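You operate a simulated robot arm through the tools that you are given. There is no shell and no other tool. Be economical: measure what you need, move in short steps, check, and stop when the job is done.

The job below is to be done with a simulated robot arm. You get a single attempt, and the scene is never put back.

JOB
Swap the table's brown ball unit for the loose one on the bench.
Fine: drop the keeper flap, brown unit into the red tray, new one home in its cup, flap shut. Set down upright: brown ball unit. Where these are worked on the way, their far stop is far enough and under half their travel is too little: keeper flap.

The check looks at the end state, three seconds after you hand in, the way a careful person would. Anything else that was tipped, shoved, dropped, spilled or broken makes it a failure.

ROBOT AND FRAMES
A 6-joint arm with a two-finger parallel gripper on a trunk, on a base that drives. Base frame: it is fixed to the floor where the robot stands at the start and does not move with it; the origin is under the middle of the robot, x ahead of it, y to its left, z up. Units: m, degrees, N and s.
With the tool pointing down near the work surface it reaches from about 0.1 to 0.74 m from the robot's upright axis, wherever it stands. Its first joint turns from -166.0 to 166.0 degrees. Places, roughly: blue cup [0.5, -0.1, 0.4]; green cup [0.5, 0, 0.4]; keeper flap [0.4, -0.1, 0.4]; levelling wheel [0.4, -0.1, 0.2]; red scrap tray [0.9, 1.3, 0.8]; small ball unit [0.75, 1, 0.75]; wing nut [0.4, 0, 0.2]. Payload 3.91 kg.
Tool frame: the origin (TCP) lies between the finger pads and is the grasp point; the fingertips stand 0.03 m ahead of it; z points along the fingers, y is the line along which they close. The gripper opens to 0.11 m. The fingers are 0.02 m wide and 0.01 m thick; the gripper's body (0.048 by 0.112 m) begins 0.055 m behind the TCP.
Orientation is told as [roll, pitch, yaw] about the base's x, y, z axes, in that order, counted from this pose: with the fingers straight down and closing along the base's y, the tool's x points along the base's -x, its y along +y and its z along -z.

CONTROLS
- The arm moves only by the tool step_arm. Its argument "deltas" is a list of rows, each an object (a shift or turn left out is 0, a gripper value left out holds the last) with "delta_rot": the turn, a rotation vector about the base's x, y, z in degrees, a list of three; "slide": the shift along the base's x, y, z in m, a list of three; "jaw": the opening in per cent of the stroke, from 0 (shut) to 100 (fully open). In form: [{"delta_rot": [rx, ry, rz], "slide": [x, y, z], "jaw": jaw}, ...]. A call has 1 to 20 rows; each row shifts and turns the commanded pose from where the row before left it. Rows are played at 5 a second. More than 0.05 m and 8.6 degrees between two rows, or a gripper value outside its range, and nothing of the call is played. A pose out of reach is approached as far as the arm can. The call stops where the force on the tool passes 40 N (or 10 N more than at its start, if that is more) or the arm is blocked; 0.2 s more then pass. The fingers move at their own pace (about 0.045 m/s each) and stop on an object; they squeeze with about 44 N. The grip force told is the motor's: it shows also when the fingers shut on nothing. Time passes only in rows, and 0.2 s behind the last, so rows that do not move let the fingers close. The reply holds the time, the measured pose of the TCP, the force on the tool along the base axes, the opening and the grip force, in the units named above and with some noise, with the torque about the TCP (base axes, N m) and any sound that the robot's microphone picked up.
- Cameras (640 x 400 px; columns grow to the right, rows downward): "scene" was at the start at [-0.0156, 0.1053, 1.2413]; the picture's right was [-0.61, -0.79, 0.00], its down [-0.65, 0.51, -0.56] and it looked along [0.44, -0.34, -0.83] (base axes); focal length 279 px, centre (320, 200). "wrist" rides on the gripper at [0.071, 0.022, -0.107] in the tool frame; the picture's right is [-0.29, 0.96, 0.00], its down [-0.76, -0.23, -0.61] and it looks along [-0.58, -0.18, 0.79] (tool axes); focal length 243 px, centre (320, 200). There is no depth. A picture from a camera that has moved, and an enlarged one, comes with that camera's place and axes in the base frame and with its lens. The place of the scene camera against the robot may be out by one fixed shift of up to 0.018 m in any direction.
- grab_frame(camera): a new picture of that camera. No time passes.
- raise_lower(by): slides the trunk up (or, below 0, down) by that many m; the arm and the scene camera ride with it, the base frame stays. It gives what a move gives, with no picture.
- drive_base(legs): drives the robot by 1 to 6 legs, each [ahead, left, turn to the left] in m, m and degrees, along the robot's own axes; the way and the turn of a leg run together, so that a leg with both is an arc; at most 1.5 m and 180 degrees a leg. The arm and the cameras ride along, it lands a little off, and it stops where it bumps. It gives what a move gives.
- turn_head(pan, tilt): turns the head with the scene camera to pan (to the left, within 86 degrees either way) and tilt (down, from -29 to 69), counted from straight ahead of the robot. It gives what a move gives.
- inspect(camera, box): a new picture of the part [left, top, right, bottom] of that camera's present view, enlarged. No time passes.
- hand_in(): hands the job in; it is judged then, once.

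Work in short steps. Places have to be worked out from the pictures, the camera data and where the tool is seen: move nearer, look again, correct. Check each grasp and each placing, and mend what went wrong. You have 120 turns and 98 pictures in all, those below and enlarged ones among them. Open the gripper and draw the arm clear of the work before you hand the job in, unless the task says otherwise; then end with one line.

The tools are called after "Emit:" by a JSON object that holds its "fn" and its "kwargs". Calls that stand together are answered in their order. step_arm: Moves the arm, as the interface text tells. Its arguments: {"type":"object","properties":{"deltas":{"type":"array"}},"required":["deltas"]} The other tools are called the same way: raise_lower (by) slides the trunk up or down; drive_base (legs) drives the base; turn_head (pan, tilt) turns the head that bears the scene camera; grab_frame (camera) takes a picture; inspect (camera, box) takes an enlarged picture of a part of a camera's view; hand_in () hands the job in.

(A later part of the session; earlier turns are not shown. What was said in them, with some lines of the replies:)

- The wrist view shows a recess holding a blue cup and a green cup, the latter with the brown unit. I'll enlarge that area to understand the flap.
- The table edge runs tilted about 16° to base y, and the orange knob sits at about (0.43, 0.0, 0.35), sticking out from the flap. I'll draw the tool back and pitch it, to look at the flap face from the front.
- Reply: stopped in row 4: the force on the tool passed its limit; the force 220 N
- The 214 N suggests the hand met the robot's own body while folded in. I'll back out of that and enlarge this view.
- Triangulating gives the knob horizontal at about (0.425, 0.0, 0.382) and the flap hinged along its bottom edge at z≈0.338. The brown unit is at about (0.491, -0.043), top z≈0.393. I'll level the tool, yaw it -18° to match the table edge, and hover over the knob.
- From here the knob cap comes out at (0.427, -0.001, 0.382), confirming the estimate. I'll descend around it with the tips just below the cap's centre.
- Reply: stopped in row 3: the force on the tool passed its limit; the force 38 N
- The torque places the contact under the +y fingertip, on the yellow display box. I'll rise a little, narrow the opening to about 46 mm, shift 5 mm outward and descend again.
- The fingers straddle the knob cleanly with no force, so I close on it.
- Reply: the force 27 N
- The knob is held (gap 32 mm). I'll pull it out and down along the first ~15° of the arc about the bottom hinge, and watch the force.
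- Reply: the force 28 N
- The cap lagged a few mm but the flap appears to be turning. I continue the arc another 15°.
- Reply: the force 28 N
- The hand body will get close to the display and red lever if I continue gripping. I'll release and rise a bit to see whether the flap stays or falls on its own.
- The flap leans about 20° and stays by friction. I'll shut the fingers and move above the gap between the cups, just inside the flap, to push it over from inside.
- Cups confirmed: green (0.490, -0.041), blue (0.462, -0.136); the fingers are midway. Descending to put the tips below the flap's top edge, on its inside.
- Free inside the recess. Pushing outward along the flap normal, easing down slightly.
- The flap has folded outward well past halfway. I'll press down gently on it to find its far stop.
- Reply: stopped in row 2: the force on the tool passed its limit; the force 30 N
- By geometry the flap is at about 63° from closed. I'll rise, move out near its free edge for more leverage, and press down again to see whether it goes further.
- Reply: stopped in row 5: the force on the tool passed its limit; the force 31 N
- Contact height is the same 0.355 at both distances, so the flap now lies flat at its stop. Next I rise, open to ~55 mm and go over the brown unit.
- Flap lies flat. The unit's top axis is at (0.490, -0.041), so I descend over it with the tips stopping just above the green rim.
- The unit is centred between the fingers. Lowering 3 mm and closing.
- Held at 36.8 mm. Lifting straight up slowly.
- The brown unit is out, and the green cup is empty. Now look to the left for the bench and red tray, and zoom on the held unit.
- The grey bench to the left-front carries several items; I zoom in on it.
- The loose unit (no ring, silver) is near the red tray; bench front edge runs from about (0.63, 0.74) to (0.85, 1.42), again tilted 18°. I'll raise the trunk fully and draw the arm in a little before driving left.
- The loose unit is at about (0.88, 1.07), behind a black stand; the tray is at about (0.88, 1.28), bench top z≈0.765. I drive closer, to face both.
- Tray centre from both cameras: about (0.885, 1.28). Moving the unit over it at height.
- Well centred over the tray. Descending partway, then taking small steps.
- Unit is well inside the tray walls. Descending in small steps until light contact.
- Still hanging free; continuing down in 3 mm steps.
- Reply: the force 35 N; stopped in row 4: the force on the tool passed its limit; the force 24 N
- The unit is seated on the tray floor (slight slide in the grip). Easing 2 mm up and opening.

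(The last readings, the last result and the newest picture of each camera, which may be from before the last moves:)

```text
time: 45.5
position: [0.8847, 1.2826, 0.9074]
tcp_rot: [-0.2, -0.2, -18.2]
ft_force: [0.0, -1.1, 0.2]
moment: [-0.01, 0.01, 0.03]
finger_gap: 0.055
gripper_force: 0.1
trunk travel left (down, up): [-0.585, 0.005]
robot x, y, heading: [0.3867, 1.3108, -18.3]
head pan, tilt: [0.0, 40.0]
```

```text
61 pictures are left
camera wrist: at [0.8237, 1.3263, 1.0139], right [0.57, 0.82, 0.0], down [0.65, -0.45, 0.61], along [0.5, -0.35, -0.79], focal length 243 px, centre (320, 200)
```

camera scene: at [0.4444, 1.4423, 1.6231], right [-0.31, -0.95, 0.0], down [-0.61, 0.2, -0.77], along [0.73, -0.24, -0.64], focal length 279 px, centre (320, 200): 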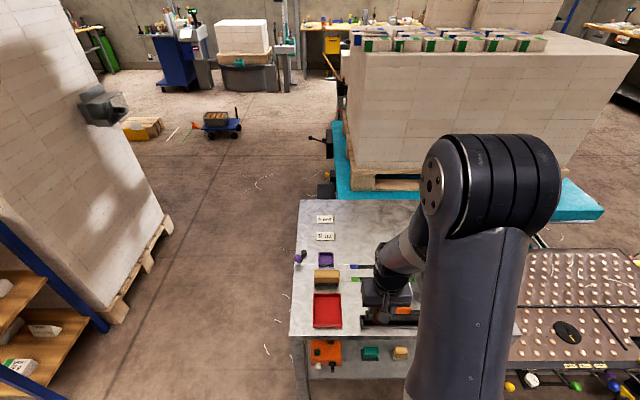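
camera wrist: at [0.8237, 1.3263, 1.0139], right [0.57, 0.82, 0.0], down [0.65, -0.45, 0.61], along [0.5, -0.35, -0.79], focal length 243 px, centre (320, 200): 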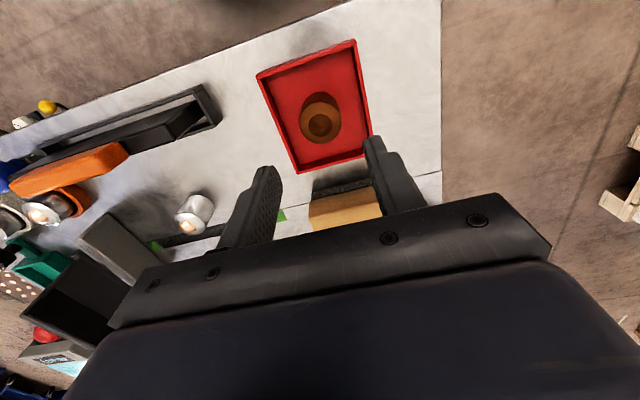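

The brown unit stands upright in the tray. Next I move above the loose silver unit at about (0.90, 1.07).

Emit:
{"fn": "step_arm", "kwargs": {"deltas": [{"slide": [0.002, -0.04, 0.03]}, {"slide": [0.002, -0.045, 0.0]}, {"slide": [0.003, -0.045, 0]}, {"slide": [0.003, -0.045, 0]}, {"slide": [0, -0.033, 0]}, {}]}}

Emit:
{"fn": "grab_frame", "kwargs": {"camera": "wrist"}}

```text
time: 47.0
position: [0.894, 1.077, 0.9364]
tcp_rot: [-0.2, -0.2, -18.1]
ft_force: [-0.4, 0.1, -1.0]
moment: [0.02, 0.0, 0.0]
finger_gap: 0.055
gripper_force: 0.0
trunk travel left (down, up): [-0.585, 0.005]
robot x, y, heading: [0.3853, 1.31, -18.0]
head pan, tilt: [0.0, 40.0]
```

```text
60 pictures are left
camera wrist: at [0.8338, 1.1202, 1.043], right [0.57, 0.82, 0.0], down [0.65, -0.45, 0.61], along [0.5, -0.35, -0.79], focal length 243 px, centre (320, 200)
```

wrist: 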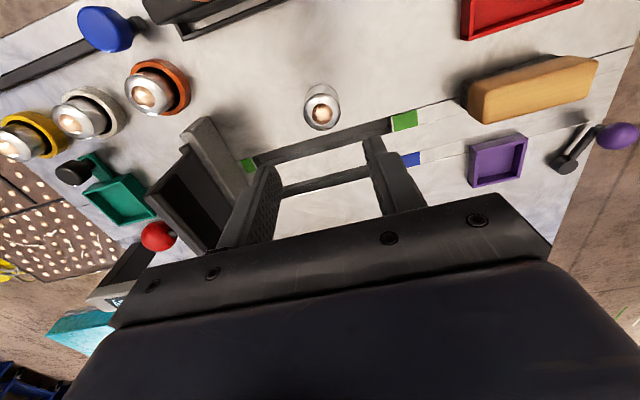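

Unit top is at about (0.903, 1.073, 0.80), width ~38 mm; the panel is ~0.12 m away, clear of the hand. Descending over it.

Emit:
{"fn": "step_arm", "kwargs": {"deltas": [{"slide": [0.008, -0.003, -0.03]}, {"slide": [0, 0, -0.03]}, {"slide": [0, 0, -0.03]}, {"slide": [0, 0, -0.015]}, {}]}}

Emit:
{"fn": "grab_frame", "kwargs": {"camera": "wrist"}}

```text
time: 48.1
position: [0.9022, 1.0714, 0.8323]
tcp_rot: [-0.2, -0.2, -18.1]
ft_force: [0.4, 0.1, 1.0]
moment: [0.02, 0.0, 0.0]
finger_gap: 0.055
gripper_force: 0.1
trunk travel left (down, up): [-0.585, 0.005]
robot x, y, heading: [0.384, 1.3049, -17.9]
head pan, tilt: [0.0, 40.0]
```

```text
59 pictures are left
camera wrist: at [0.8416, 1.115, 0.9386], right [0.57, 0.82, 0.0], down [0.65, -0.45, 0.61], along [0.5, -0.35, -0.79], focal length 243 px, centre (320, 200)
```

wrist: 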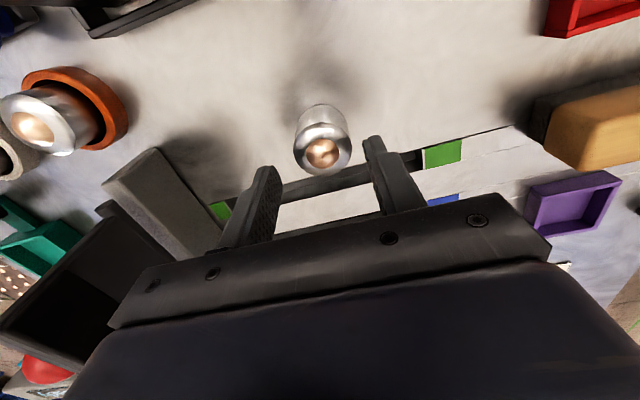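

The unit appears slightly (≤7 mm) nearer the robot or lower than expected. Descending 12 mm and checking again.

Emit:
{"fn": "step_arm", "kwargs": {"deltas": [{"slide": [-0.001, 0.001, -0.012]}, {}]}}

Emit:
{"fn": "inspect", "kwargs": {"camera": "wrist", "box": [220, 60, 460, 220]}}

```text
time: 48.8
position: [0.9027, 1.0721, 0.8221]
tcp_rot: [-0.2, -0.3, -18.2]
ft_force: [1.2, 0.1, -0.1]
moment: [0.02, 0.0, -0.01]
finger_gap: 0.055
gripper_force: 0.0
trunk travel left (down, up): [-0.585, 0.005]
robot x, y, heading: [0.3829, 1.3078, -18.0]
head pan, tilt: [0.0, 40.0]
```

```text
2.50 times, centred on (340, 140) of wrist
camera zoom: at [0.841, 1.1158, 0.9273], right [0.57, 0.82, 0.0], down [0.65, -0.45, 0.61], along [0.5, -0.35, -0.79], focal length 606 px, centre (270, 350)
```

zoom: 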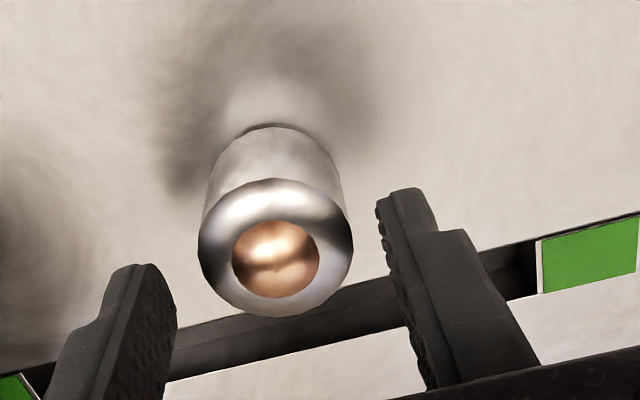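

Using the known diameter, the unit's top centre is (0.898, 1.077, 0.799). Shifting 6 mm along the normal, down 12 mm, and closing.

Emit:
{"fn": "step_arm", "kwargs": {"deltas": [{"slide": [-0.005, 0.0025, -0.012]}, {}, {"jaw": 0}, {}, {}, {}]}}

Emit:
{"fn": "inspect", "kwargs": {"camera": "wrist", "box": [220, 60, 460, 220]}}

```text
time: 50.1
position: [0.8968, 1.0753, 0.8088]
tcp_rot: [-0.2, -0.2, -18.1]
ft_force: [1.1, 0.0, -0.3]
moment: [0.0, -0.02, 0.03]
finger_gap: 0.0366
gripper_force: 44.0
trunk travel left (down, up): [-0.585, 0.005]
robot x, y, heading: [0.3837, 1.3075, -18.0]
head pan, tilt: [0.0, 40.0]
```

```text
2.50 times, centred on (340, 140) of wrist
camera zoom: at [0.8356, 1.1185, 0.9151], right [0.57, 0.82, 0.0], down [0.65, -0.45, 0.61], along [0.5, -0.35, -0.79], focal length 606 px, centre (270, 350)
```

zoom: 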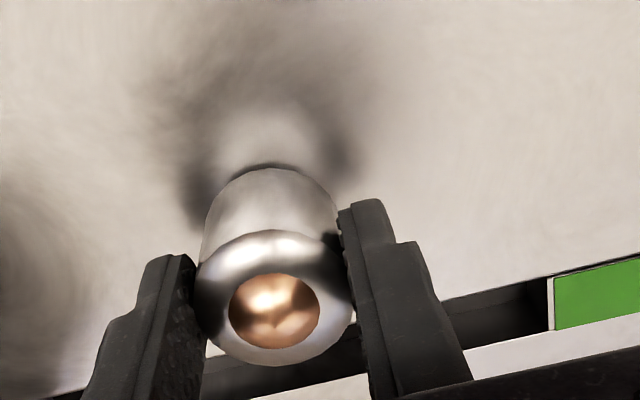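

Held with the same gap and relation as the brown one. Lifting high and drawing the arm back before driving home.

Emit:
{"fn": "step_arm", "kwargs": {"deltas": [{"slide": [0, 0, 0.02]}, {"slide": [0, 0, 0.04]}, {"slide": [0, 0, 0.045]}, {"slide": [0, 0, 0.04]}, {"slide": [-0.038, 0.012, 0]}, {"slide": [-0.038, 0.012, 0]}, {"slide": [-0.038, 0.012, 0]}, {"slide": [-0.029, 0.009, 0]}, {}]}}

Emit:
{"fn": "grab_frame", "kwargs": {"camera": "wrist"}}

Emit:
{"fn": "grab_frame", "kwargs": {"camera": "scene"}}

```text
time: 52.1
position: [0.7519, 1.1197, 0.954]
tcp_rot: [-0.2, -0.2, -18.0]
ft_force: [-0.4, -0.4, -0.9]
moment: [0.02, -0.03, 0.0]
finger_gap: 0.0368
gripper_force: 43.8
trunk travel left (down, up): [-0.585, 0.005]
robot x, y, heading: [0.3886, 1.3098, -18.0]
head pan, tilt: [0.0, 40.0]
```

```text
56 pictures are left
camera wrist: at [0.6912, 1.1617, 1.0601], right [0.57, 0.82, 0.0], down [0.65, -0.45, 0.61], along [0.5, -0.35, -0.79], focal length 243 px, centre (320, 200)
```

wrist: 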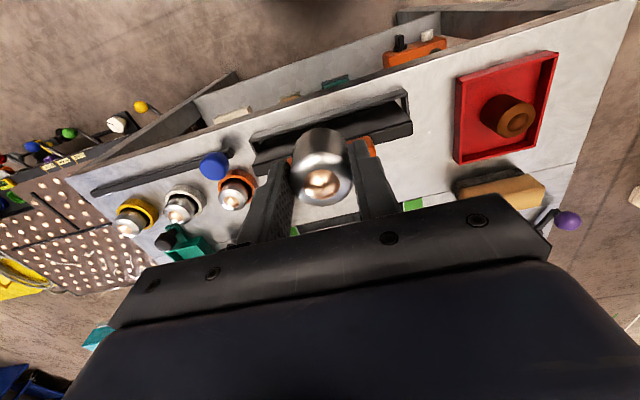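

```text
55 pictures are left
camera scene: at [0.444, 1.4424, 1.6231], right [-0.31, -0.95, 0.0], down [-0.61, 0.2, -0.77], along [0.73, -0.24, -0.64], focal length 279 px, centre (320, 200)
```

scene: 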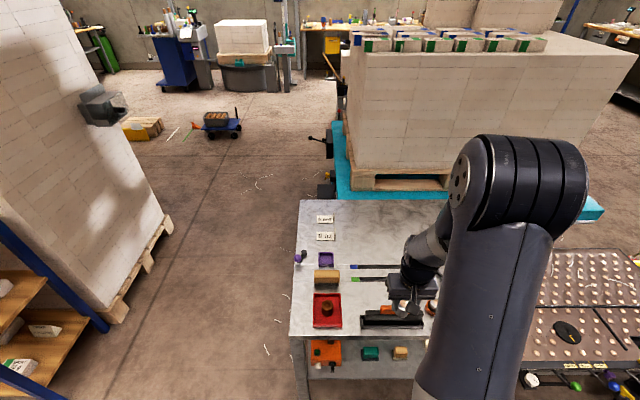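

Driving the same way back to the start pose.

Emit:
{"fn": "drive_base", "kwargs": {"legs": [[-0.33, 0, 0], [0, -0.22, 0], [0, 0, 18], [0, -1.2, 0]]}}

Emit:
{"fn": "turn_head", "kwargs": {"pan": -37.9, "tilt": 55.9}}

```text
time: 62.4
position: [0.4056, -0.0795, 0.9538]
tcp_rot: [-0.2, -0.2, -0.8]
ft_force: [-0.2, 0.8, -1.1]
moment: [0.03, 0.06, -0.01]
finger_gap: 0.0366
gripper_force: 44.3
trunk travel left (down, up): [-0.585, 0.005]
robot x, y, heading: [0.0009, -0.0074, -0.9]
head pan, tilt: [0.0, 40.0]
```

```text
time: 63.4
position: [0.4059, -0.0801, 0.9541]
tcp_rot: [-0.2, -0.3, -0.7]
ft_force: [0.6, 0.4, -2.4]
moment: [0.04, -0.01, 0.02]
finger_gap: 0.0367
gripper_force: 44.1
trunk travel left (down, up): [-0.585, 0.005]
robot x, y, heading: [-0.0022, -0.0073, -1.0]
head pan, tilt: [-37.9, 55.9]
```

Back home. Positioning over the green cup with yaw restored to -18.5°, then lowering the trunk.

Emit:
{"fn": "step_arm", "kwargs": {"deltas": [{"slide": [0.03, 0.013, 0], "delta_rot": [0, 0, -6]}, {"slide": [0.03, 0.013, 0], "delta_rot": [0, 0, -6]}, {"slide": [0.024, 0.013, 0], "delta_rot": [0.0, 0.2, -5.8]}, {}]}}

Emit:
{"fn": "raise_lower", "kwargs": {"by": -0.36}}

Emit:
{"fn": "step_arm", "kwargs": {"deltas": [{"slide": [0, 0, -0.04]}, {"slide": [0, 0, -0.04]}, {}, {}]}}

Emit:
{"fn": "grab_frame", "kwargs": {"camera": "wrist"}}

```text
time: 64.4
position: [0.4908, -0.0398, 0.9531]
tcp_rot: [-0.3, 0.0, -18.8]
ft_force: [-0.5, 0.3, -1.7]
moment: [-0.03, -0.03, 0.02]
finger_gap: 0.0365
gripper_force: 44.0
trunk travel left (down, up): [-0.585, 0.005]
robot x, y, heading: [0.0037, -0.0076, -0.9]
head pan, tilt: [-37.9, 55.9]
```

```text
time: 67.9
position: [0.4905, -0.0388, 0.5945]
tcp_rot: [-0.3, -0.1, -18.6]
ft_force: [0.0, 0.5, -1.9]
moment: [0.01, 0.01, -0.03]
finger_gap: 0.0369
gripper_force: 44.1
trunk travel left (down, up): [-0.225, 0.365]
robot x, y, heading: [-0.003, -0.0042, -0.8]
head pan, tilt: [-37.9, 55.9]
```

```text
time: 68.9
position: [0.4892, -0.038, 0.5154]
tcp_rot: [-0.2, -0.1, -18.6]
ft_force: [-0.1, 0.2, -1.4]
moment: [0.03, 0.0, 0.0]
finger_gap: 0.0366
gripper_force: 44.0
trunk travel left (down, up): [-0.225, 0.365]
robot x, y, heading: [-0.0032, -0.008, -0.7]
head pan, tilt: [-37.9, 55.9]
```

```text
54 pictures are left
camera wrist: at [0.4291, 0.0064, 0.6209], right [0.58, 0.81, 0.0], down [0.65, -0.46, 0.61], along [0.49, -0.36, -0.79], focal length 243 px, centre (320, 200)
```

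wrist: 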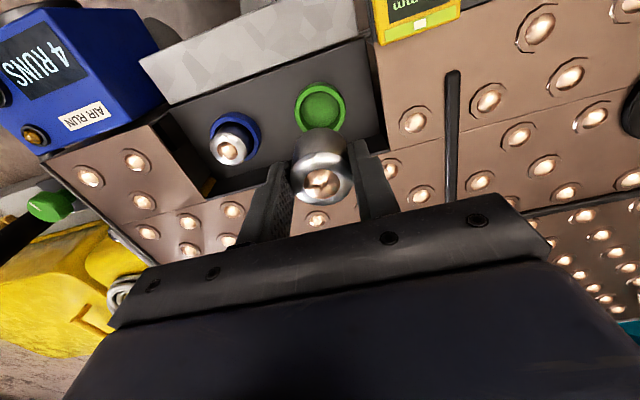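

Emit:
{"fn": "inspect", "kwargs": {"camera": "wrist", "box": [240, 60, 400, 220]}}

```text
2.50 times, centred on (320, 140) of wrist
camera zoom: at [0.4291, 0.0064, 0.6209], right [0.58, 0.81, 0.0], down [0.65, -0.46, 0.61], along [0.49, -0.36, -0.79], focal length 606 px, centre (320, 350)
```

zoom: 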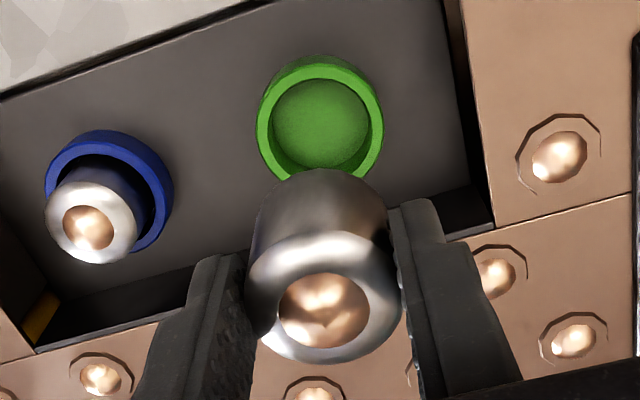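

Cup centre measures (0.490, -0.040), same offset convention as the earlier grasp, so the target TCP is (0.4904, -0.0413). Correcting and descending to just above the rim.

Emit:
{"fn": "step_arm", "kwargs": {"deltas": [{"slide": [0.0012, -0.0033, -0.03]}, {"slide": [0, 0, -0.03]}, {"slide": [0, 0, -0.014]}, {}, {}]}}

Emit:
{"fn": "inspect", "kwargs": {"camera": "wrist", "box": [240, 60, 400, 220]}}

```text
time: 70.1
position: [0.4914, -0.0424, 0.4395]
tcp_rot: [-0.3, -0.2, -18.6]
ft_force: [0.2, 1.0, -1.5]
moment: [0.04, 0.02, 0.02]
finger_gap: 0.0367
gripper_force: 43.7
trunk travel left (down, up): [-0.225, 0.365]
robot x, y, heading: [-0.0058, -0.0112, -0.6]
head pan, tilt: [-37.9, 55.9]
```

```text
2.50 times, centred on (320, 140) of wrist
camera zoom: at [0.432, 0.0022, 0.5459], right [0.58, 0.81, 0.0], down [0.65, -0.46, 0.61], along [0.49, -0.36, -0.79], focal length 606 px, centre (320, 350)
```

zoom: 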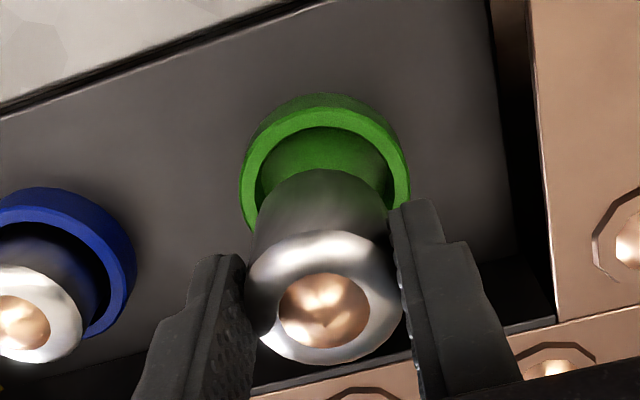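

Nearly aligned, cup about 1 mm toward +e. I nudge that and lower in small steps.

Emit:
{"fn": "step_arm", "kwargs": {"deltas": [{"slide": [-0.0003, 0.001, -0.006]}, {"slide": [0, 0, -0.006]}, {"slide": [0, 0, -0.005]}, {"slide": [0, 0, -0.005]}, {}]}}

Emit:
{"fn": "inspect", "kwargs": {"camera": "wrist", "box": [240, 60, 400, 220]}}

```text
time: 71.3
position: [0.4925, -0.0415, 0.4178]
tcp_rot: [-0.2, -0.1, -18.6]
ft_force: [0.1, -0.2, -1.4]
moment: [0.03, 0.0, 0.03]
finger_gap: 0.0365
gripper_force: 44.2
trunk travel left (down, up): [-0.225, 0.365]
robot x, y, heading: [-0.0023, -0.0077, -0.7]
head pan, tilt: [-37.9, 55.9]
```

```text
2.50 times, centred on (320, 140) of wrist
camera zoom: at [0.4323, 0.0033, 0.5232], right [0.58, 0.81, 0.0], down [0.65, -0.46, 0.61], along [0.49, -0.36, -0.79], focal length 606 px, centre (320, 350)
```

zoom: 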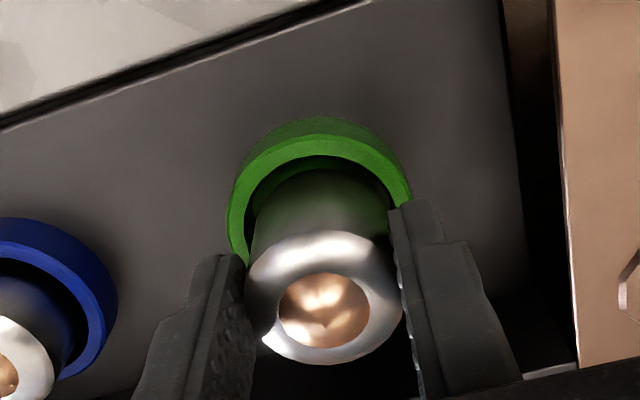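

The unit is entering the cup with clearance all round and no force. Continuing down.

Emit:
{"fn": "step_arm", "kwargs": {"deltas": [{"slide": [0, 0, -0.004]}, {"slide": [0, 0, -0.004]}, {"slide": [0, 0, -0.003]}, {}]}}

Emit:
{"fn": "inspect", "kwargs": {"camera": "wrist", "box": [240, 60, 400, 220]}}

```text
time: 72.3
position: [0.4919, -0.0415, 0.4067]
tcp_rot: [-0.3, -0.2, -18.6]
ft_force: [0.5, 0.4, -1.3]
moment: [0.0, 0.02, 0.01]
finger_gap: 0.0365
gripper_force: 43.8
trunk travel left (down, up): [-0.225, 0.365]
robot x, y, heading: [-0.0027, -0.0057, -0.8]
head pan, tilt: [-37.9, 55.9]
```

```text
2.50 times, centred on (320, 140) of wrist
camera zoom: at [0.4321, 0.0028, 0.5122], right [0.58, 0.81, 0.0], down [0.65, -0.46, 0.61], along [0.49, -0.36, -0.79], focal length 606 px, centre (320, 350)
```

zoom: 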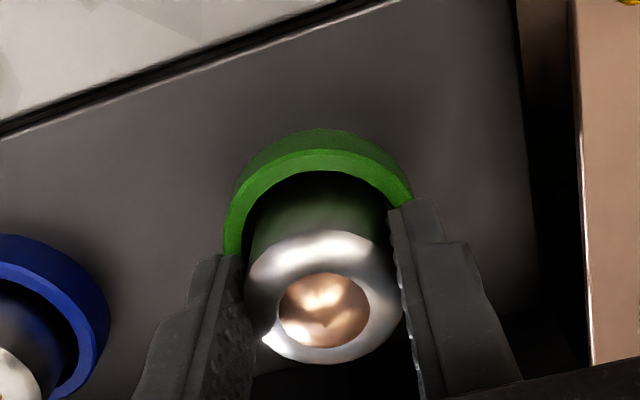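

Still free; 2 mm steps until it seats.

Emit:
{"fn": "step_arm", "kwargs": {"deltas": [{"slide": [0, 0, -0.002]}, {"slide": [0, 0, -0.002]}, {}]}}

Emit:
{"fn": "step_arm", "kwargs": {"deltas": [{"slide": [0, 0, -0.0015]}, {"slide": [0, 0, -0.0015]}, {}]}}

```text
time: 73.1
position: [0.4916, -0.0404, 0.4023]
tcp_rot: [-0.3, 0.0, -18.6]
ft_force: [0.9, 0.5, -0.5]
moment: [0.05, -0.03, 0.01]
finger_gap: 0.0367
gripper_force: 44.3
trunk travel left (down, up): [-0.225, 0.365]
robot x, y, heading: [-0.0007, -0.0067, -0.6]
head pan, tilt: [-37.9, 55.9]
```

```text
time: 73.9
position: [0.4899, -0.042, 0.4009]
tcp_rot: [-0.1, -0.3, -18.5]
ft_force: [-3.9, 1.1, 33.8]
moment: [0.32, -0.07, -0.1]
finger_gap: 0.0364
gripper_force: 43.9
trunk travel left (down, up): [-0.225, 0.365]
robot x, y, heading: [-0.0055, -0.0071, -0.6]
head pan, tilt: [-37.9, 55.9]
```

Seated contact at 0.401. Opening, then rising to view it.

Emit:
{"fn": "step_arm", "kwargs": {"deltas": [{"slide": [0, 0, 0.001]}, {"jaw": 20}, {"jaw": 48}, {}, {"slide": [0, 0, 0.02]}, {"slide": [0, 0, 0.04]}, {}]}}

Emit:
{"fn": "grab_frame", "kwargs": {"camera": "wrist"}}

```text
time: 75.5
position: [0.4908, -0.0431, 0.4582]
tcp_rot: [-0.3, 0.0, -18.6]
ft_force: [-0.8, -0.3, 1.1]
moment: [-0.03, 0.01, 0.01]
finger_gap: 0.0529
gripper_force: 0.0
trunk travel left (down, up): [-0.225, 0.365]
robot x, y, heading: [-0.0018, -0.0086, -0.7]
head pan, tilt: [-37.9, 55.9]
```

```text
49 pictures are left
camera wrist: at [0.4312, 0.0018, 0.5646], right [0.58, 0.81, 0.0], down [0.65, -0.46, 0.61], along [0.49, -0.36, -0.79], focal length 243 px, centre (320, 200)
```

wrist: 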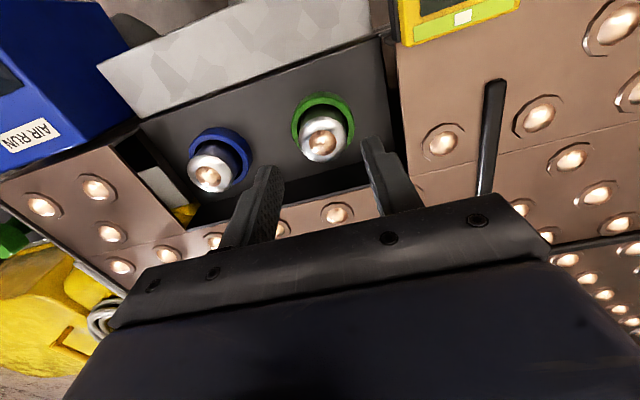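

Emit:
{"fn": "inspect", "kwargs": {"camera": "wrist", "box": [160, 70, 400, 220]}}

```text
2.67 times, centred on (280, 145) of wrist
camera zoom: at [0.4312, 0.0018, 0.5646], right [0.58, 0.81, 0.0], down [0.65, -0.46, 0.61], along [0.49, -0.36, -0.79], focal length 647 px, centre (427, 347)
```

zoom: 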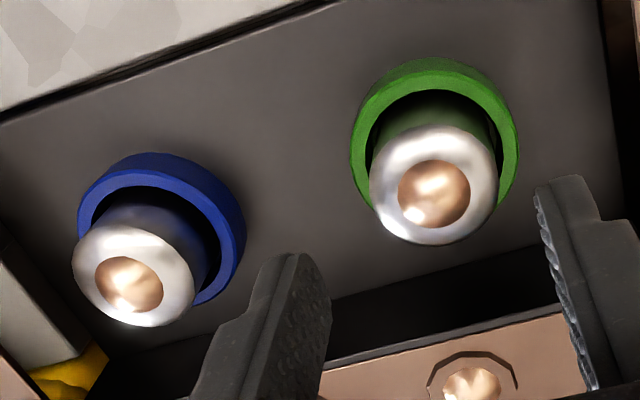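

The new unit sits home in the green cup. To close the flap I must get beneath its outer edge with near-horizontal fingers, which needs room. I'll raise the arm, draw in, and shift the base left along the known-clear strip, turning to face the flap squarely.

Emit:
{"fn": "step_arm", "kwargs": {"deltas": [{"slide": [0, 0, 0.045]}, {"slide": [0, 0, 0.045]}, {"slide": [-0.03, 0.01, 0.04], "jaw": 0}, {"slide": [-0.04, 0.01, 0.02]}, {"slide": [-0.03, 0.01, 0]}, {}]}}

Emit:
{"fn": "drive_base", "kwargs": {"legs": [[0, 0.33, 0], [0, 0, -18]]}}

Emit:
{"fn": "grab_frame", "kwargs": {"camera": "wrist"}}

Emit:
{"fn": "grab_frame", "kwargs": {"camera": "scene"}}

```text
refused: row 3 steps farther than a row can; nothing moved
```

```text
time: 78.6
position: [0.4601, 0.1289, 0.4598]
tcp_rot: [-0.4, -0.1, -36.7]
ft_force: [-0.2, 0.4, 0.4]
moment: [0.02, 0.02, -0.01]
finger_gap: 0.0528
gripper_force: 0.0
trunk travel left (down, up): [-0.225, 0.365]
robot x, y, heading: [0.004, 0.3156, -18.7]
head pan, tilt: [-37.9, 55.9]
```

```text
47 pictures are left
camera wrist: at [0.4168, 0.1891, 0.5645], right [0.8, 0.59, 0.0], down [0.47, -0.64, 0.61], along [0.36, -0.49, -0.79], focal length 243 px, centre (320, 200)
```

wrist: 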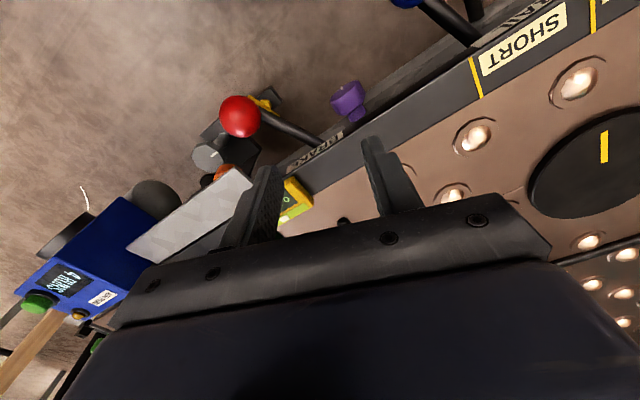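

```text
46 pictures are left
camera scene: at [0.0224, 0.4156, 1.2413], right [-0.84, -0.55, 0.0], down [-0.45, 0.69, -0.56], along [0.31, -0.47, -0.83], focal length 279 px, centre (320, 200)
```

scene: 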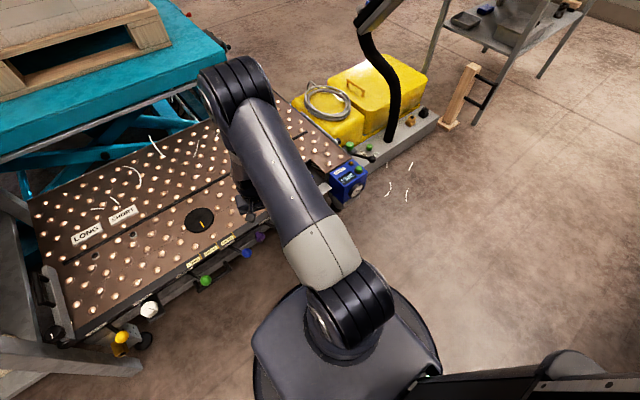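

The arm step was refused (row too long) but the drive ran anyway; the fingers cleared everything (no force, nothing moved in view). From now on I keep moves separate. Raising and drawing in the arm first.

Emit:
{"fn": "step_arm", "kwargs": {"deltas": [{"slide": [0, 0, 0.045], "jaw": 0}, {"slide": [0, 0, 0.045]}, {"slide": [0, 0, 0.045]}, {"slide": [-0.03, 0.01, 0.03]}, {"slide": [-0.03, 0.01, 0]}, {}]}}

```text
time: 80.0
position: [0.4007, 0.1511, 0.6237]
tcp_rot: [-0.4, 0.0, -36.7]
ft_force: [0.7, -0.2, 0.3]
moment: [-0.02, -0.04, 0.01]
finger_gap: 0.0
gripper_force: 37.6
trunk travel left (down, up): [-0.225, 0.365]
robot x, y, heading: [0.0056, 0.3134, -18.9]
head pan, tilt: [-37.9, 55.9]
```

Shifting the base 0.14 m further left and turning to -45°, so the arm points at the flap from farther off.

Emit:
{"fn": "drive_base", "kwargs": {"legs": [[-0.045, 0.132, 0], [0, 0, -26]]}}

Emit:
{"fn": "grab_frame", "kwargs": {"camera": "wrist"}}

```text
time: 82.7
position: [0.2881, 0.1323, 0.6241]
tcp_rot: [-0.3, 0.0, -63.0]
ft_force: [1.3, 0.7, -0.5]
moment: [0.01, 0.03, 0.02]
finger_gap: 0.0001
gripper_force: 37.5
trunk travel left (down, up): [-0.225, 0.365]
robot x, y, heading: [0.0065, 0.4572, -45.2]
head pan, tilt: [-37.9, 55.9]
```

```text
45 pictures are left
camera wrist: at [0.2755, 0.2057, 0.7294], right [0.98, 0.18, 0.0], down [0.14, -0.78, 0.61], along [0.1, -0.6, -0.79], focal length 243 px, centre (320, 200)
```

wrist: 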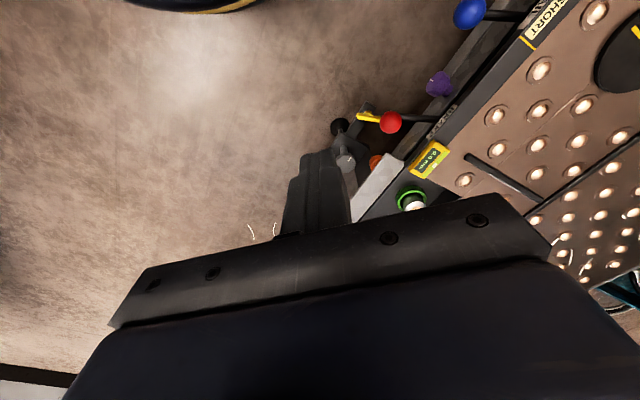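

Clear view of flap and red lever. Now I yaw to -30° and tilt the fingers 60° toward the table while moving to a point outside the flap, above its edge.

Emit:
{"fn": "step_arm", "kwargs": {"deltas": [{"slide": [0.0027, -0.014, -0.0145], "delta_rot": [0, 0, 8.25]}, {"slide": [0.0027, -0.014, -0.0145], "delta_rot": [0, 0, 8.25]}, {"slide": [0.0027, -0.014, -0.0145], "delta_rot": [0, 0, 8.25]}, {"slide": [0.0027, -0.014, -0.0145], "delta_rot": [0, 0, 8.25]}, {"slide": [0.0027, -0.014, -0.0145], "delta_rot": [-3.75, -6.5, 0]}, {"slide": [0.0027, -0.014, -0.0145], "delta_rot": [-3.75, -6.5, 0]}, {"slide": [0.0027, -0.014, -0.0145], "delta_rot": [-3.75, -6.5, 0]}, {"slide": [0.0027, -0.014, -0.0145], "delta_rot": [-3.75, -6.5, 0]}, {"slide": [0.0027, -0.014, -0.0145], "delta_rot": [-3.75, -6.5, 0]}, {"slide": [0.0027, -0.014, -0.0145], "delta_rot": [-3.75, -6.5, 0]}, {"slide": [0.0027, -0.014, -0.0145], "delta_rot": [-3.75, -6.5, 0]}, {"slide": [0.0027, -0.014, -0.0145], "delta_rot": [-3.75, -6.5, 0]}, {}]}}

Emit:
{"fn": "grab_frame", "kwargs": {"camera": "wrist"}}

Emit:
{"fn": "grab_frame", "kwargs": {"camera": "scene"}}

```text
time: 85.5
position: [0.3209, -0.0197, 0.4594]
tcp_rot: [1.1, -55.6, -30.0]
ft_force: [1.0, 0.6, -0.6]
moment: [-0.02, -0.01, 0.01]
finger_gap: 0.0001
gripper_force: 37.5
out of reach, approached as far as the arm can: row 7, 8
trunk travel left (down, up): [-0.225, 0.365]
robot x, y, heading: [0.0018, 0.4525, -45.1]
head pan, tilt: [-37.9, 55.9]
```

```text
44 pictures are left
camera wrist: at [0.2202, 0.0602, 0.4597], right [0.61, 0.75, 0.25], down [-0.18, -0.18, 0.97], along [0.77, -0.63, 0.03], focal length 243 px, centre (320, 200)
```

wrist: 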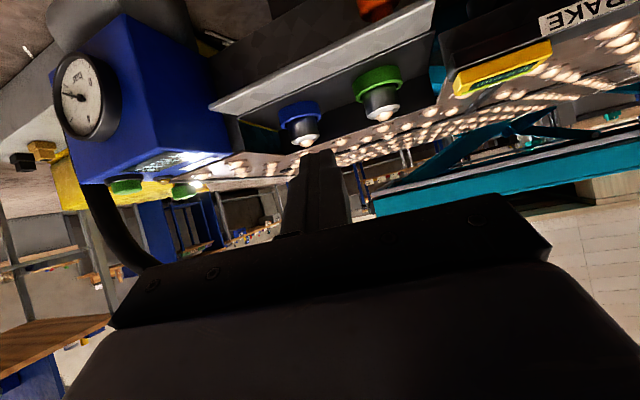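

```text
43 pictures are left
camera scene: at [0.0648, 0.5313, 1.2413], right [-0.99, -0.12, 0.0], down [-0.1, 0.82, -0.56], along [0.07, -0.56, -0.83], focal length 279 px, centre (320, 200)
```

scene: 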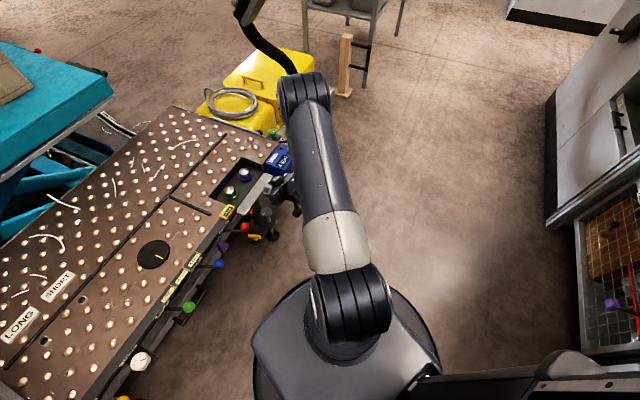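

The tool is tilted 56° and clear. The plate's outer edge should be at about (0.38, -0.06, 0.35). Lowering outside it so the tips come below its level.

Emit:
{"fn": "step_arm", "kwargs": {"deltas": [{"slide": [0, -0.008, -0.04]}, {"slide": [0, -0.009, -0.04]}, {"slide": [0, 0, -0.036]}, {}]}}

Emit:
{"fn": "grab_frame", "kwargs": {"camera": "wrist"}}

```text
time: 86.5
position: [0.3212, -0.0389, 0.3438]
tcp_rot: [1.2, -55.6, -29.9]
ft_force: [-0.1, -0.5, -0.5]
moment: [0.0, 0.02, 0.02]
finger_gap: 0.0
gripper_force: 37.5
trunk travel left (down, up): [-0.225, 0.365]
robot x, y, heading: [0.0005, 0.4524, -45.1]
head pan, tilt: [-37.9, 55.9]
```

```text
42 pictures are left
camera wrist: at [0.2195, 0.0424, 0.3441], right [0.61, 0.75, 0.25], down [-0.18, -0.18, 0.97], along [0.77, -0.63, 0.03], focal length 243 px, centre (320, 200)
```

wrist: 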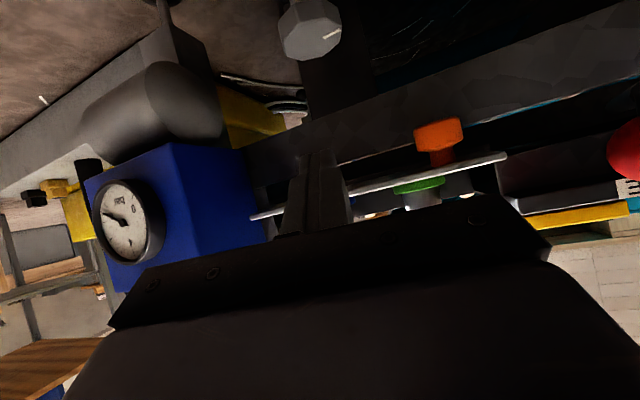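

Seen edge-on, the plate's free edge is at z≈0.350 and the tips are below it. Moving inward under the edge.

Emit:
{"fn": "step_arm", "kwargs": {"deltas": [{"slide": [0.0114, -0.0037, 0]}, {"slide": [0.0114, -0.0037, 0]}, {"slide": [0.0114, -0.0037, 0]}, {}]}}

Emit:
{"fn": "grab_frame", "kwargs": {"camera": "wrist"}}

```text
time: 87.5
position: [0.3548, -0.0491, 0.3431]
tcp_rot: [1.2, -55.6, -30.1]
ft_force: [0.0, 0.2, 0.6]
moment: [0.03, -0.01, -0.04]
finger_gap: 0.0
gripper_force: 37.7
trunk travel left (down, up): [-0.225, 0.365]
robot x, y, heading: [0.005, 0.4562, -45.4]
head pan, tilt: [-37.9, 55.9]
```

```text
41 pictures are left
camera wrist: at [0.254, 0.0327, 0.3436], right [0.61, 0.75, 0.25], down [-0.18, -0.18, 0.97], along [0.77, -0.63, 0.03], focal length 243 px, centre (320, 200)
```

wrist: 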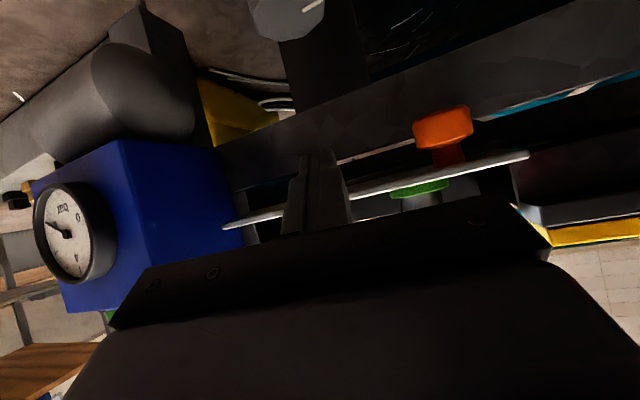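

Tip corner is right at the edge (n≈0.049). Going 16 mm further in, then starting to lift.

Emit:
{"fn": "step_arm", "kwargs": {"deltas": [{"slide": [0.0076, -0.0025, 0]}, {"slide": [0.0076, -0.0025, 0]}, {"slide": [0, 0, 0.006]}, {"slide": [0.001, 0, 0.006]}, {"slide": [0.001, 0, 0.006]}, {}]}}

Emit:
{"fn": "grab_frame", "kwargs": {"camera": "wrist"}}

```text
time: 88.9
position: [0.3723, -0.0544, 0.3617]
tcp_rot: [1.2, -55.5, -29.9]
ft_force: [-2.2, -0.2, -0.8]
moment: [0.01, 0.03, 0.0]
finger_gap: 0.0
gripper_force: 37.9
trunk travel left (down, up): [-0.225, 0.365]
robot x, y, heading: [0.0007, 0.4544, -45.0]
head pan, tilt: [-37.9, 55.9]
```

```text
40 pictures are left
camera wrist: at [0.2713, 0.0271, 0.362], right [0.61, 0.75, 0.25], down [-0.18, -0.18, 0.97], along [0.77, -0.63, 0.03], focal length 243 px, centre (320, 200)
```

wrist: 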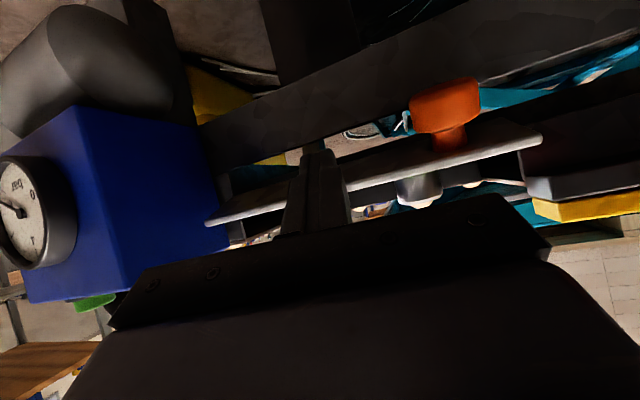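

The flap is lifting. Continuing up and progressively inward along the arc.

Emit:
{"fn": "step_arm", "kwargs": {"deltas": [{"slide": [0.002, -0.0006, 0.008]}, {"slide": [0.003, -0.001, 0.008]}, {"slide": [0.0048, -0.0015, 0.007]}, {"slide": [0.0057, -0.0018, 0.006]}, {}]}}

Emit:
{"fn": "grab_frame", "kwargs": {"camera": "wrist"}}

```text
time: 90.1
position: [0.3881, -0.0583, 0.3895]
tcp_rot: [1.1, -55.6, -30.0]
ft_force: [-2.2, 0.5, -1.6]
moment: [0.02, 0.04, 0.03]
finger_gap: 0.0
gripper_force: 37.9
trunk travel left (down, up): [-0.225, 0.365]
robot x, y, heading: [0.0048, 0.4557, -45.0]
head pan, tilt: [-37.9, 55.9]
```

```text
39 pictures are left
camera wrist: at [0.2866, 0.023, 0.3913], right [0.61, 0.75, 0.25], down [-0.18, -0.18, 0.97], along [0.77, -0.63, 0.03], focal length 243 px, centre (320, 200)
```

wrist: 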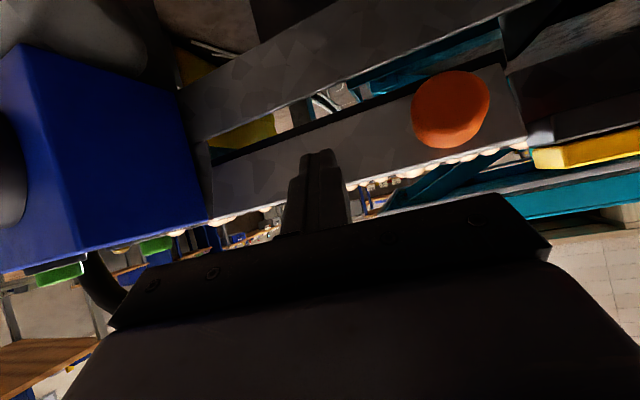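

The flap is about 25° from vertical now. Pushing inward until it meets its stop.

Emit:
{"fn": "step_arm", "kwargs": {"deltas": [{"slide": [0.0057, -0.0018, 0]}, {"slide": [0.0057, -0.0018, 0]}, {"slide": [0.0038, -0.0012, 0]}, {"slide": [0.0038, -0.0012, 0]}, {}]}}

Emit:
{"fn": "grab_frame", "kwargs": {"camera": "wrist"}}

```text
time: 90.8
position: [0.398, -0.0622, 0.3901]
tcp_rot: [1.5, -55.4, -30.3]
ft_force: [-11.9, 8.5, 12.7]
moment: [-0.01, -0.28, 0.2]
finger_gap: 0.0
gripper_force: 38.2
trunk travel left (down, up): [-0.225, 0.365]
robot x, y, heading: [0.0035, 0.4549, -45.2]
head pan, tilt: [-37.9, 55.9]
stopped in row 3: the force on the tool passed its limit (the readings are from after the stop); the commanded pose is now the measured one
```

```text
38 pictures are left
camera wrist: at [0.2963, 0.0195, 0.392], right [0.61, 0.75, 0.25], down [-0.18, -0.18, 0.97], along [0.77, -0.63, 0.03], focal length 243 px, centre (320, 200)
```

wrist: 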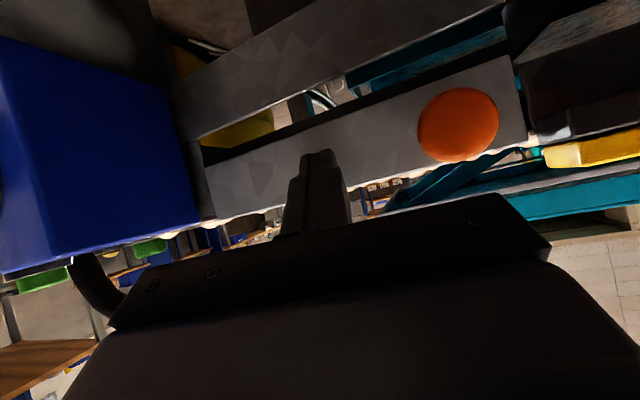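

It met a stop with the tip at n≈0.004, consistent with shut. I back straight out and rise, then look from above.

Emit:
{"fn": "step_arm", "kwargs": {"deltas": [{"slide": [-0.019, 0.006, 0]}, {"slide": [-0.038, 0.012, 0.01]}, {"slide": [-0.01, 0.01, 0.045]}, {"slide": [0, 0.01, 0.045]}, {"slide": [0, 0, 0.045]}, {}]}}

Emit:
{"fn": "grab_frame", "kwargs": {"camera": "wrist"}}

Emit:
{"fn": "inspect", "kwargs": {"camera": "scene", "box": [180, 130, 320, 240]}}

```text
time: 92.2
position: [0.3297, -0.0276, 0.5338]
tcp_rot: [1.4, -55.3, -30.5]
ft_force: [0.8, -0.2, -0.5]
moment: [0.02, 0.01, 0.01]
finger_gap: 0.0
gripper_force: 37.4
trunk travel left (down, up): [-0.225, 0.365]
robot x, y, heading: [0.003, 0.4572, -45.1]
head pan, tilt: [-37.9, 55.9]
```

```text
37 pictures are left
camera wrist: at [0.2285, 0.0542, 0.5355], right [0.61, 0.75, 0.25], down [-0.18, -0.18, 0.97], along [0.77, -0.63, 0.02], focal length 243 px, centre (320, 200)
```

wrist: 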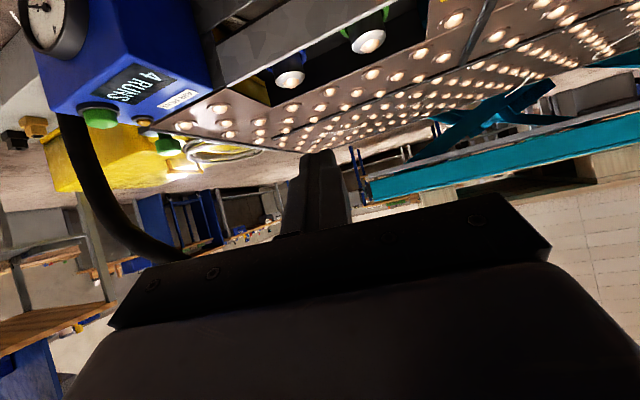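

```text
3.64 times, centred on (250, 185) of scene
camera zoom: at [0.0644, 0.5315, 1.2413], right [-0.99, -0.12, 0.0], down [-0.1, 0.82, -0.56], along [0.07, -0.56, -0.83], focal length 1014 px, centre (574, 254)
```

zoom: 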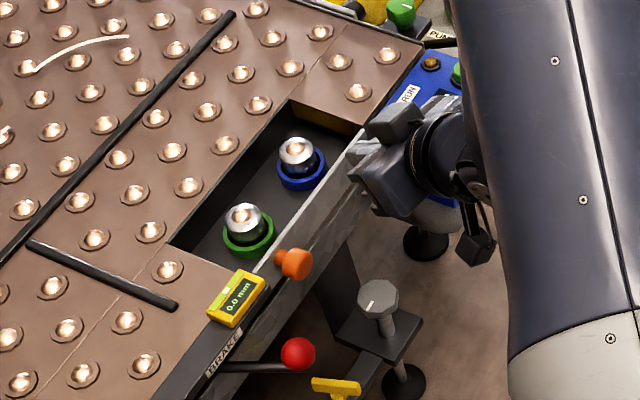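

Flap looks up; I zoom further to judge whether it is fully shut.

Emit:
{"fn": "inspect", "kwargs": {"camera": "scene", "box": [225, 160, 275, 210]}}

Emit:
{"fn": "inspect", "kwargs": {"camera": "wrist", "box": [180, 0, 460, 120]}}

```text
8.00 times, centred on (250, 185) of scene
camera zoom: at [0.0644, 0.5315, 1.2413], right [-0.99, -0.12, 0.0], down [-0.1, 0.82, -0.56], along [0.07, -0.56, -0.83], focal length 2231 px, centre (880, 320)
```

zoom: 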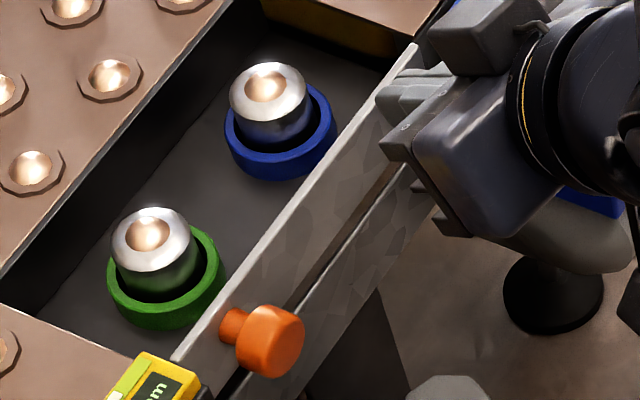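

```text
2.29 times, centred on (320, 60) of wrist
camera zoom: at [0.2285, 0.0542, 0.5355], right [0.61, 0.75, 0.25], down [-0.18, -0.18, 0.97], along [0.77, -0.63, 0.02], focal length 555 px, centre (320, 520)
```

zoom: 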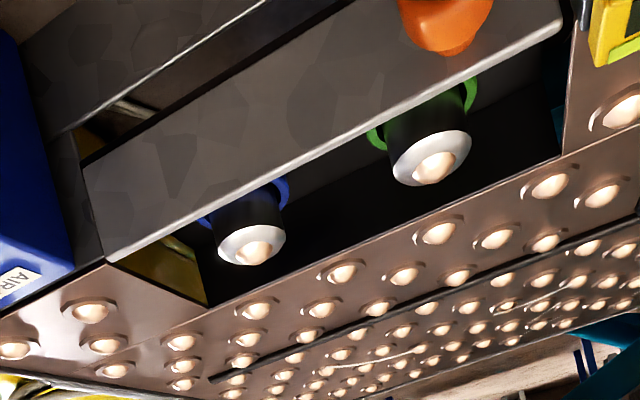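

Correcting the scene camera's bias with the cup, the knob and flap edge match their initial closed places to within ~4 mm. To be sure, I'll press it once more, and see whether it stops at the same spot.

Emit:
{"fn": "step_arm", "kwargs": {"deltas": [{"slide": [0, 0, -0.045]}, {"slide": [0, -0.01, -0.045]}, {"slide": [0.01, -0.01, -0.045]}, {"slide": [0.038, -0.008, -0.006]}, {"slide": [0.013, -0.004, 0]}, {"slide": [0.0057, -0.0018, 0]}, {"slide": [0.0038, -0.0012, 0]}, {"slide": [0.0038, -0.0012, 0]}, {"slide": [0.0038, -0.0012, 0]}, {}]}}

```text
time: 93.9
position: [0.3981, -0.0596, 0.3923]
tcp_rot: [1.6, -55.1, -30.7]
ft_force: [-10.2, 6.9, 10.2]
moment: [0.0, -0.21, 0.14]
finger_gap: 0.0
gripper_force: 37.5
trunk travel left (down, up): [-0.225, 0.365]
robot x, y, heading: [0.0011, 0.4574, -45.3]
head pan, tilt: [-37.9, 55.9]
stopped in row 8: the force on the tool passed its limit (the readings are from after the stop); the commanded pose is now the measured one
```

It stopped at the same spot, so the flap is shut against its stop. Backing out, rising, and opening the gripper.

Emit:
{"fn": "step_arm", "kwargs": {"deltas": [{"slide": [-0.019, 0.006, 0]}, {"slide": [-0.038, 0.012, 0.01]}, {"slide": [-0.01, 0.01, 0.045]}, {"slide": [0, 0.01, 0.045]}, {"slide": [-0.01, 0.02, 0.04]}, {"slide": [-0.01, 0.03, 0.035], "jaw": 60}, {"slide": [-0.01, 0.03, 0.03]}, {}, {}]}}

Emit:
{"fn": "inspect", "kwargs": {"camera": "scene", "box": [180, 130, 320, 240]}}

```text
time: 95.9
position: [0.3044, 0.0577, 0.5951]
tcp_rot: [1.5, -55.0, -30.6]
ft_force: [-0.1, 0.3, 0.0]
moment: [0.0, -0.01, -0.02]
finger_gap: 0.066
gripper_force: 0.0
trunk travel left (down, up): [-0.225, 0.365]
robot x, y, heading: [0.002, 0.4586, -45.3]
head pan, tilt: [-37.9, 55.9]
```

```text
3.64 times, centred on (250, 185) of scene
camera zoom: at [0.064, 0.5318, 1.2413], right [-0.99, -0.12, 0.0], down [-0.1, 0.82, -0.56], along [0.07, -0.56, -0.83], focal length 1014 px, centre (574, 254)
```

zoom: 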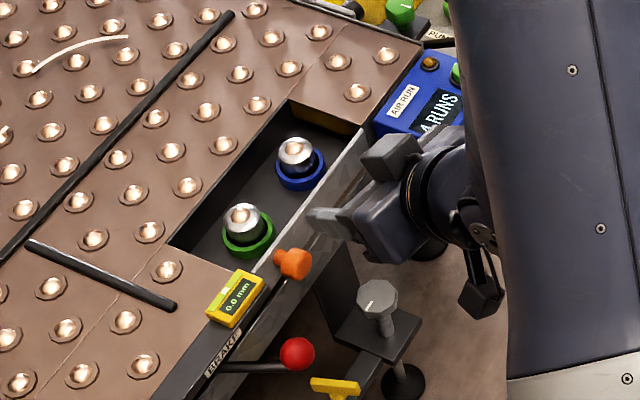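

The flap is shut, the new unit sits in the green cup, the display reads 0.0 mm, and the arm is clear with the gripper open. Handing in.

Emit:
{"fn": "hand_in", "kwargs": {}}

```text
The job is handed in.
```

The swap is done: the brown ball unit stands upright in the red tray, the new one is home in the green cup, the keeper flap is shut, and the job is handed in.
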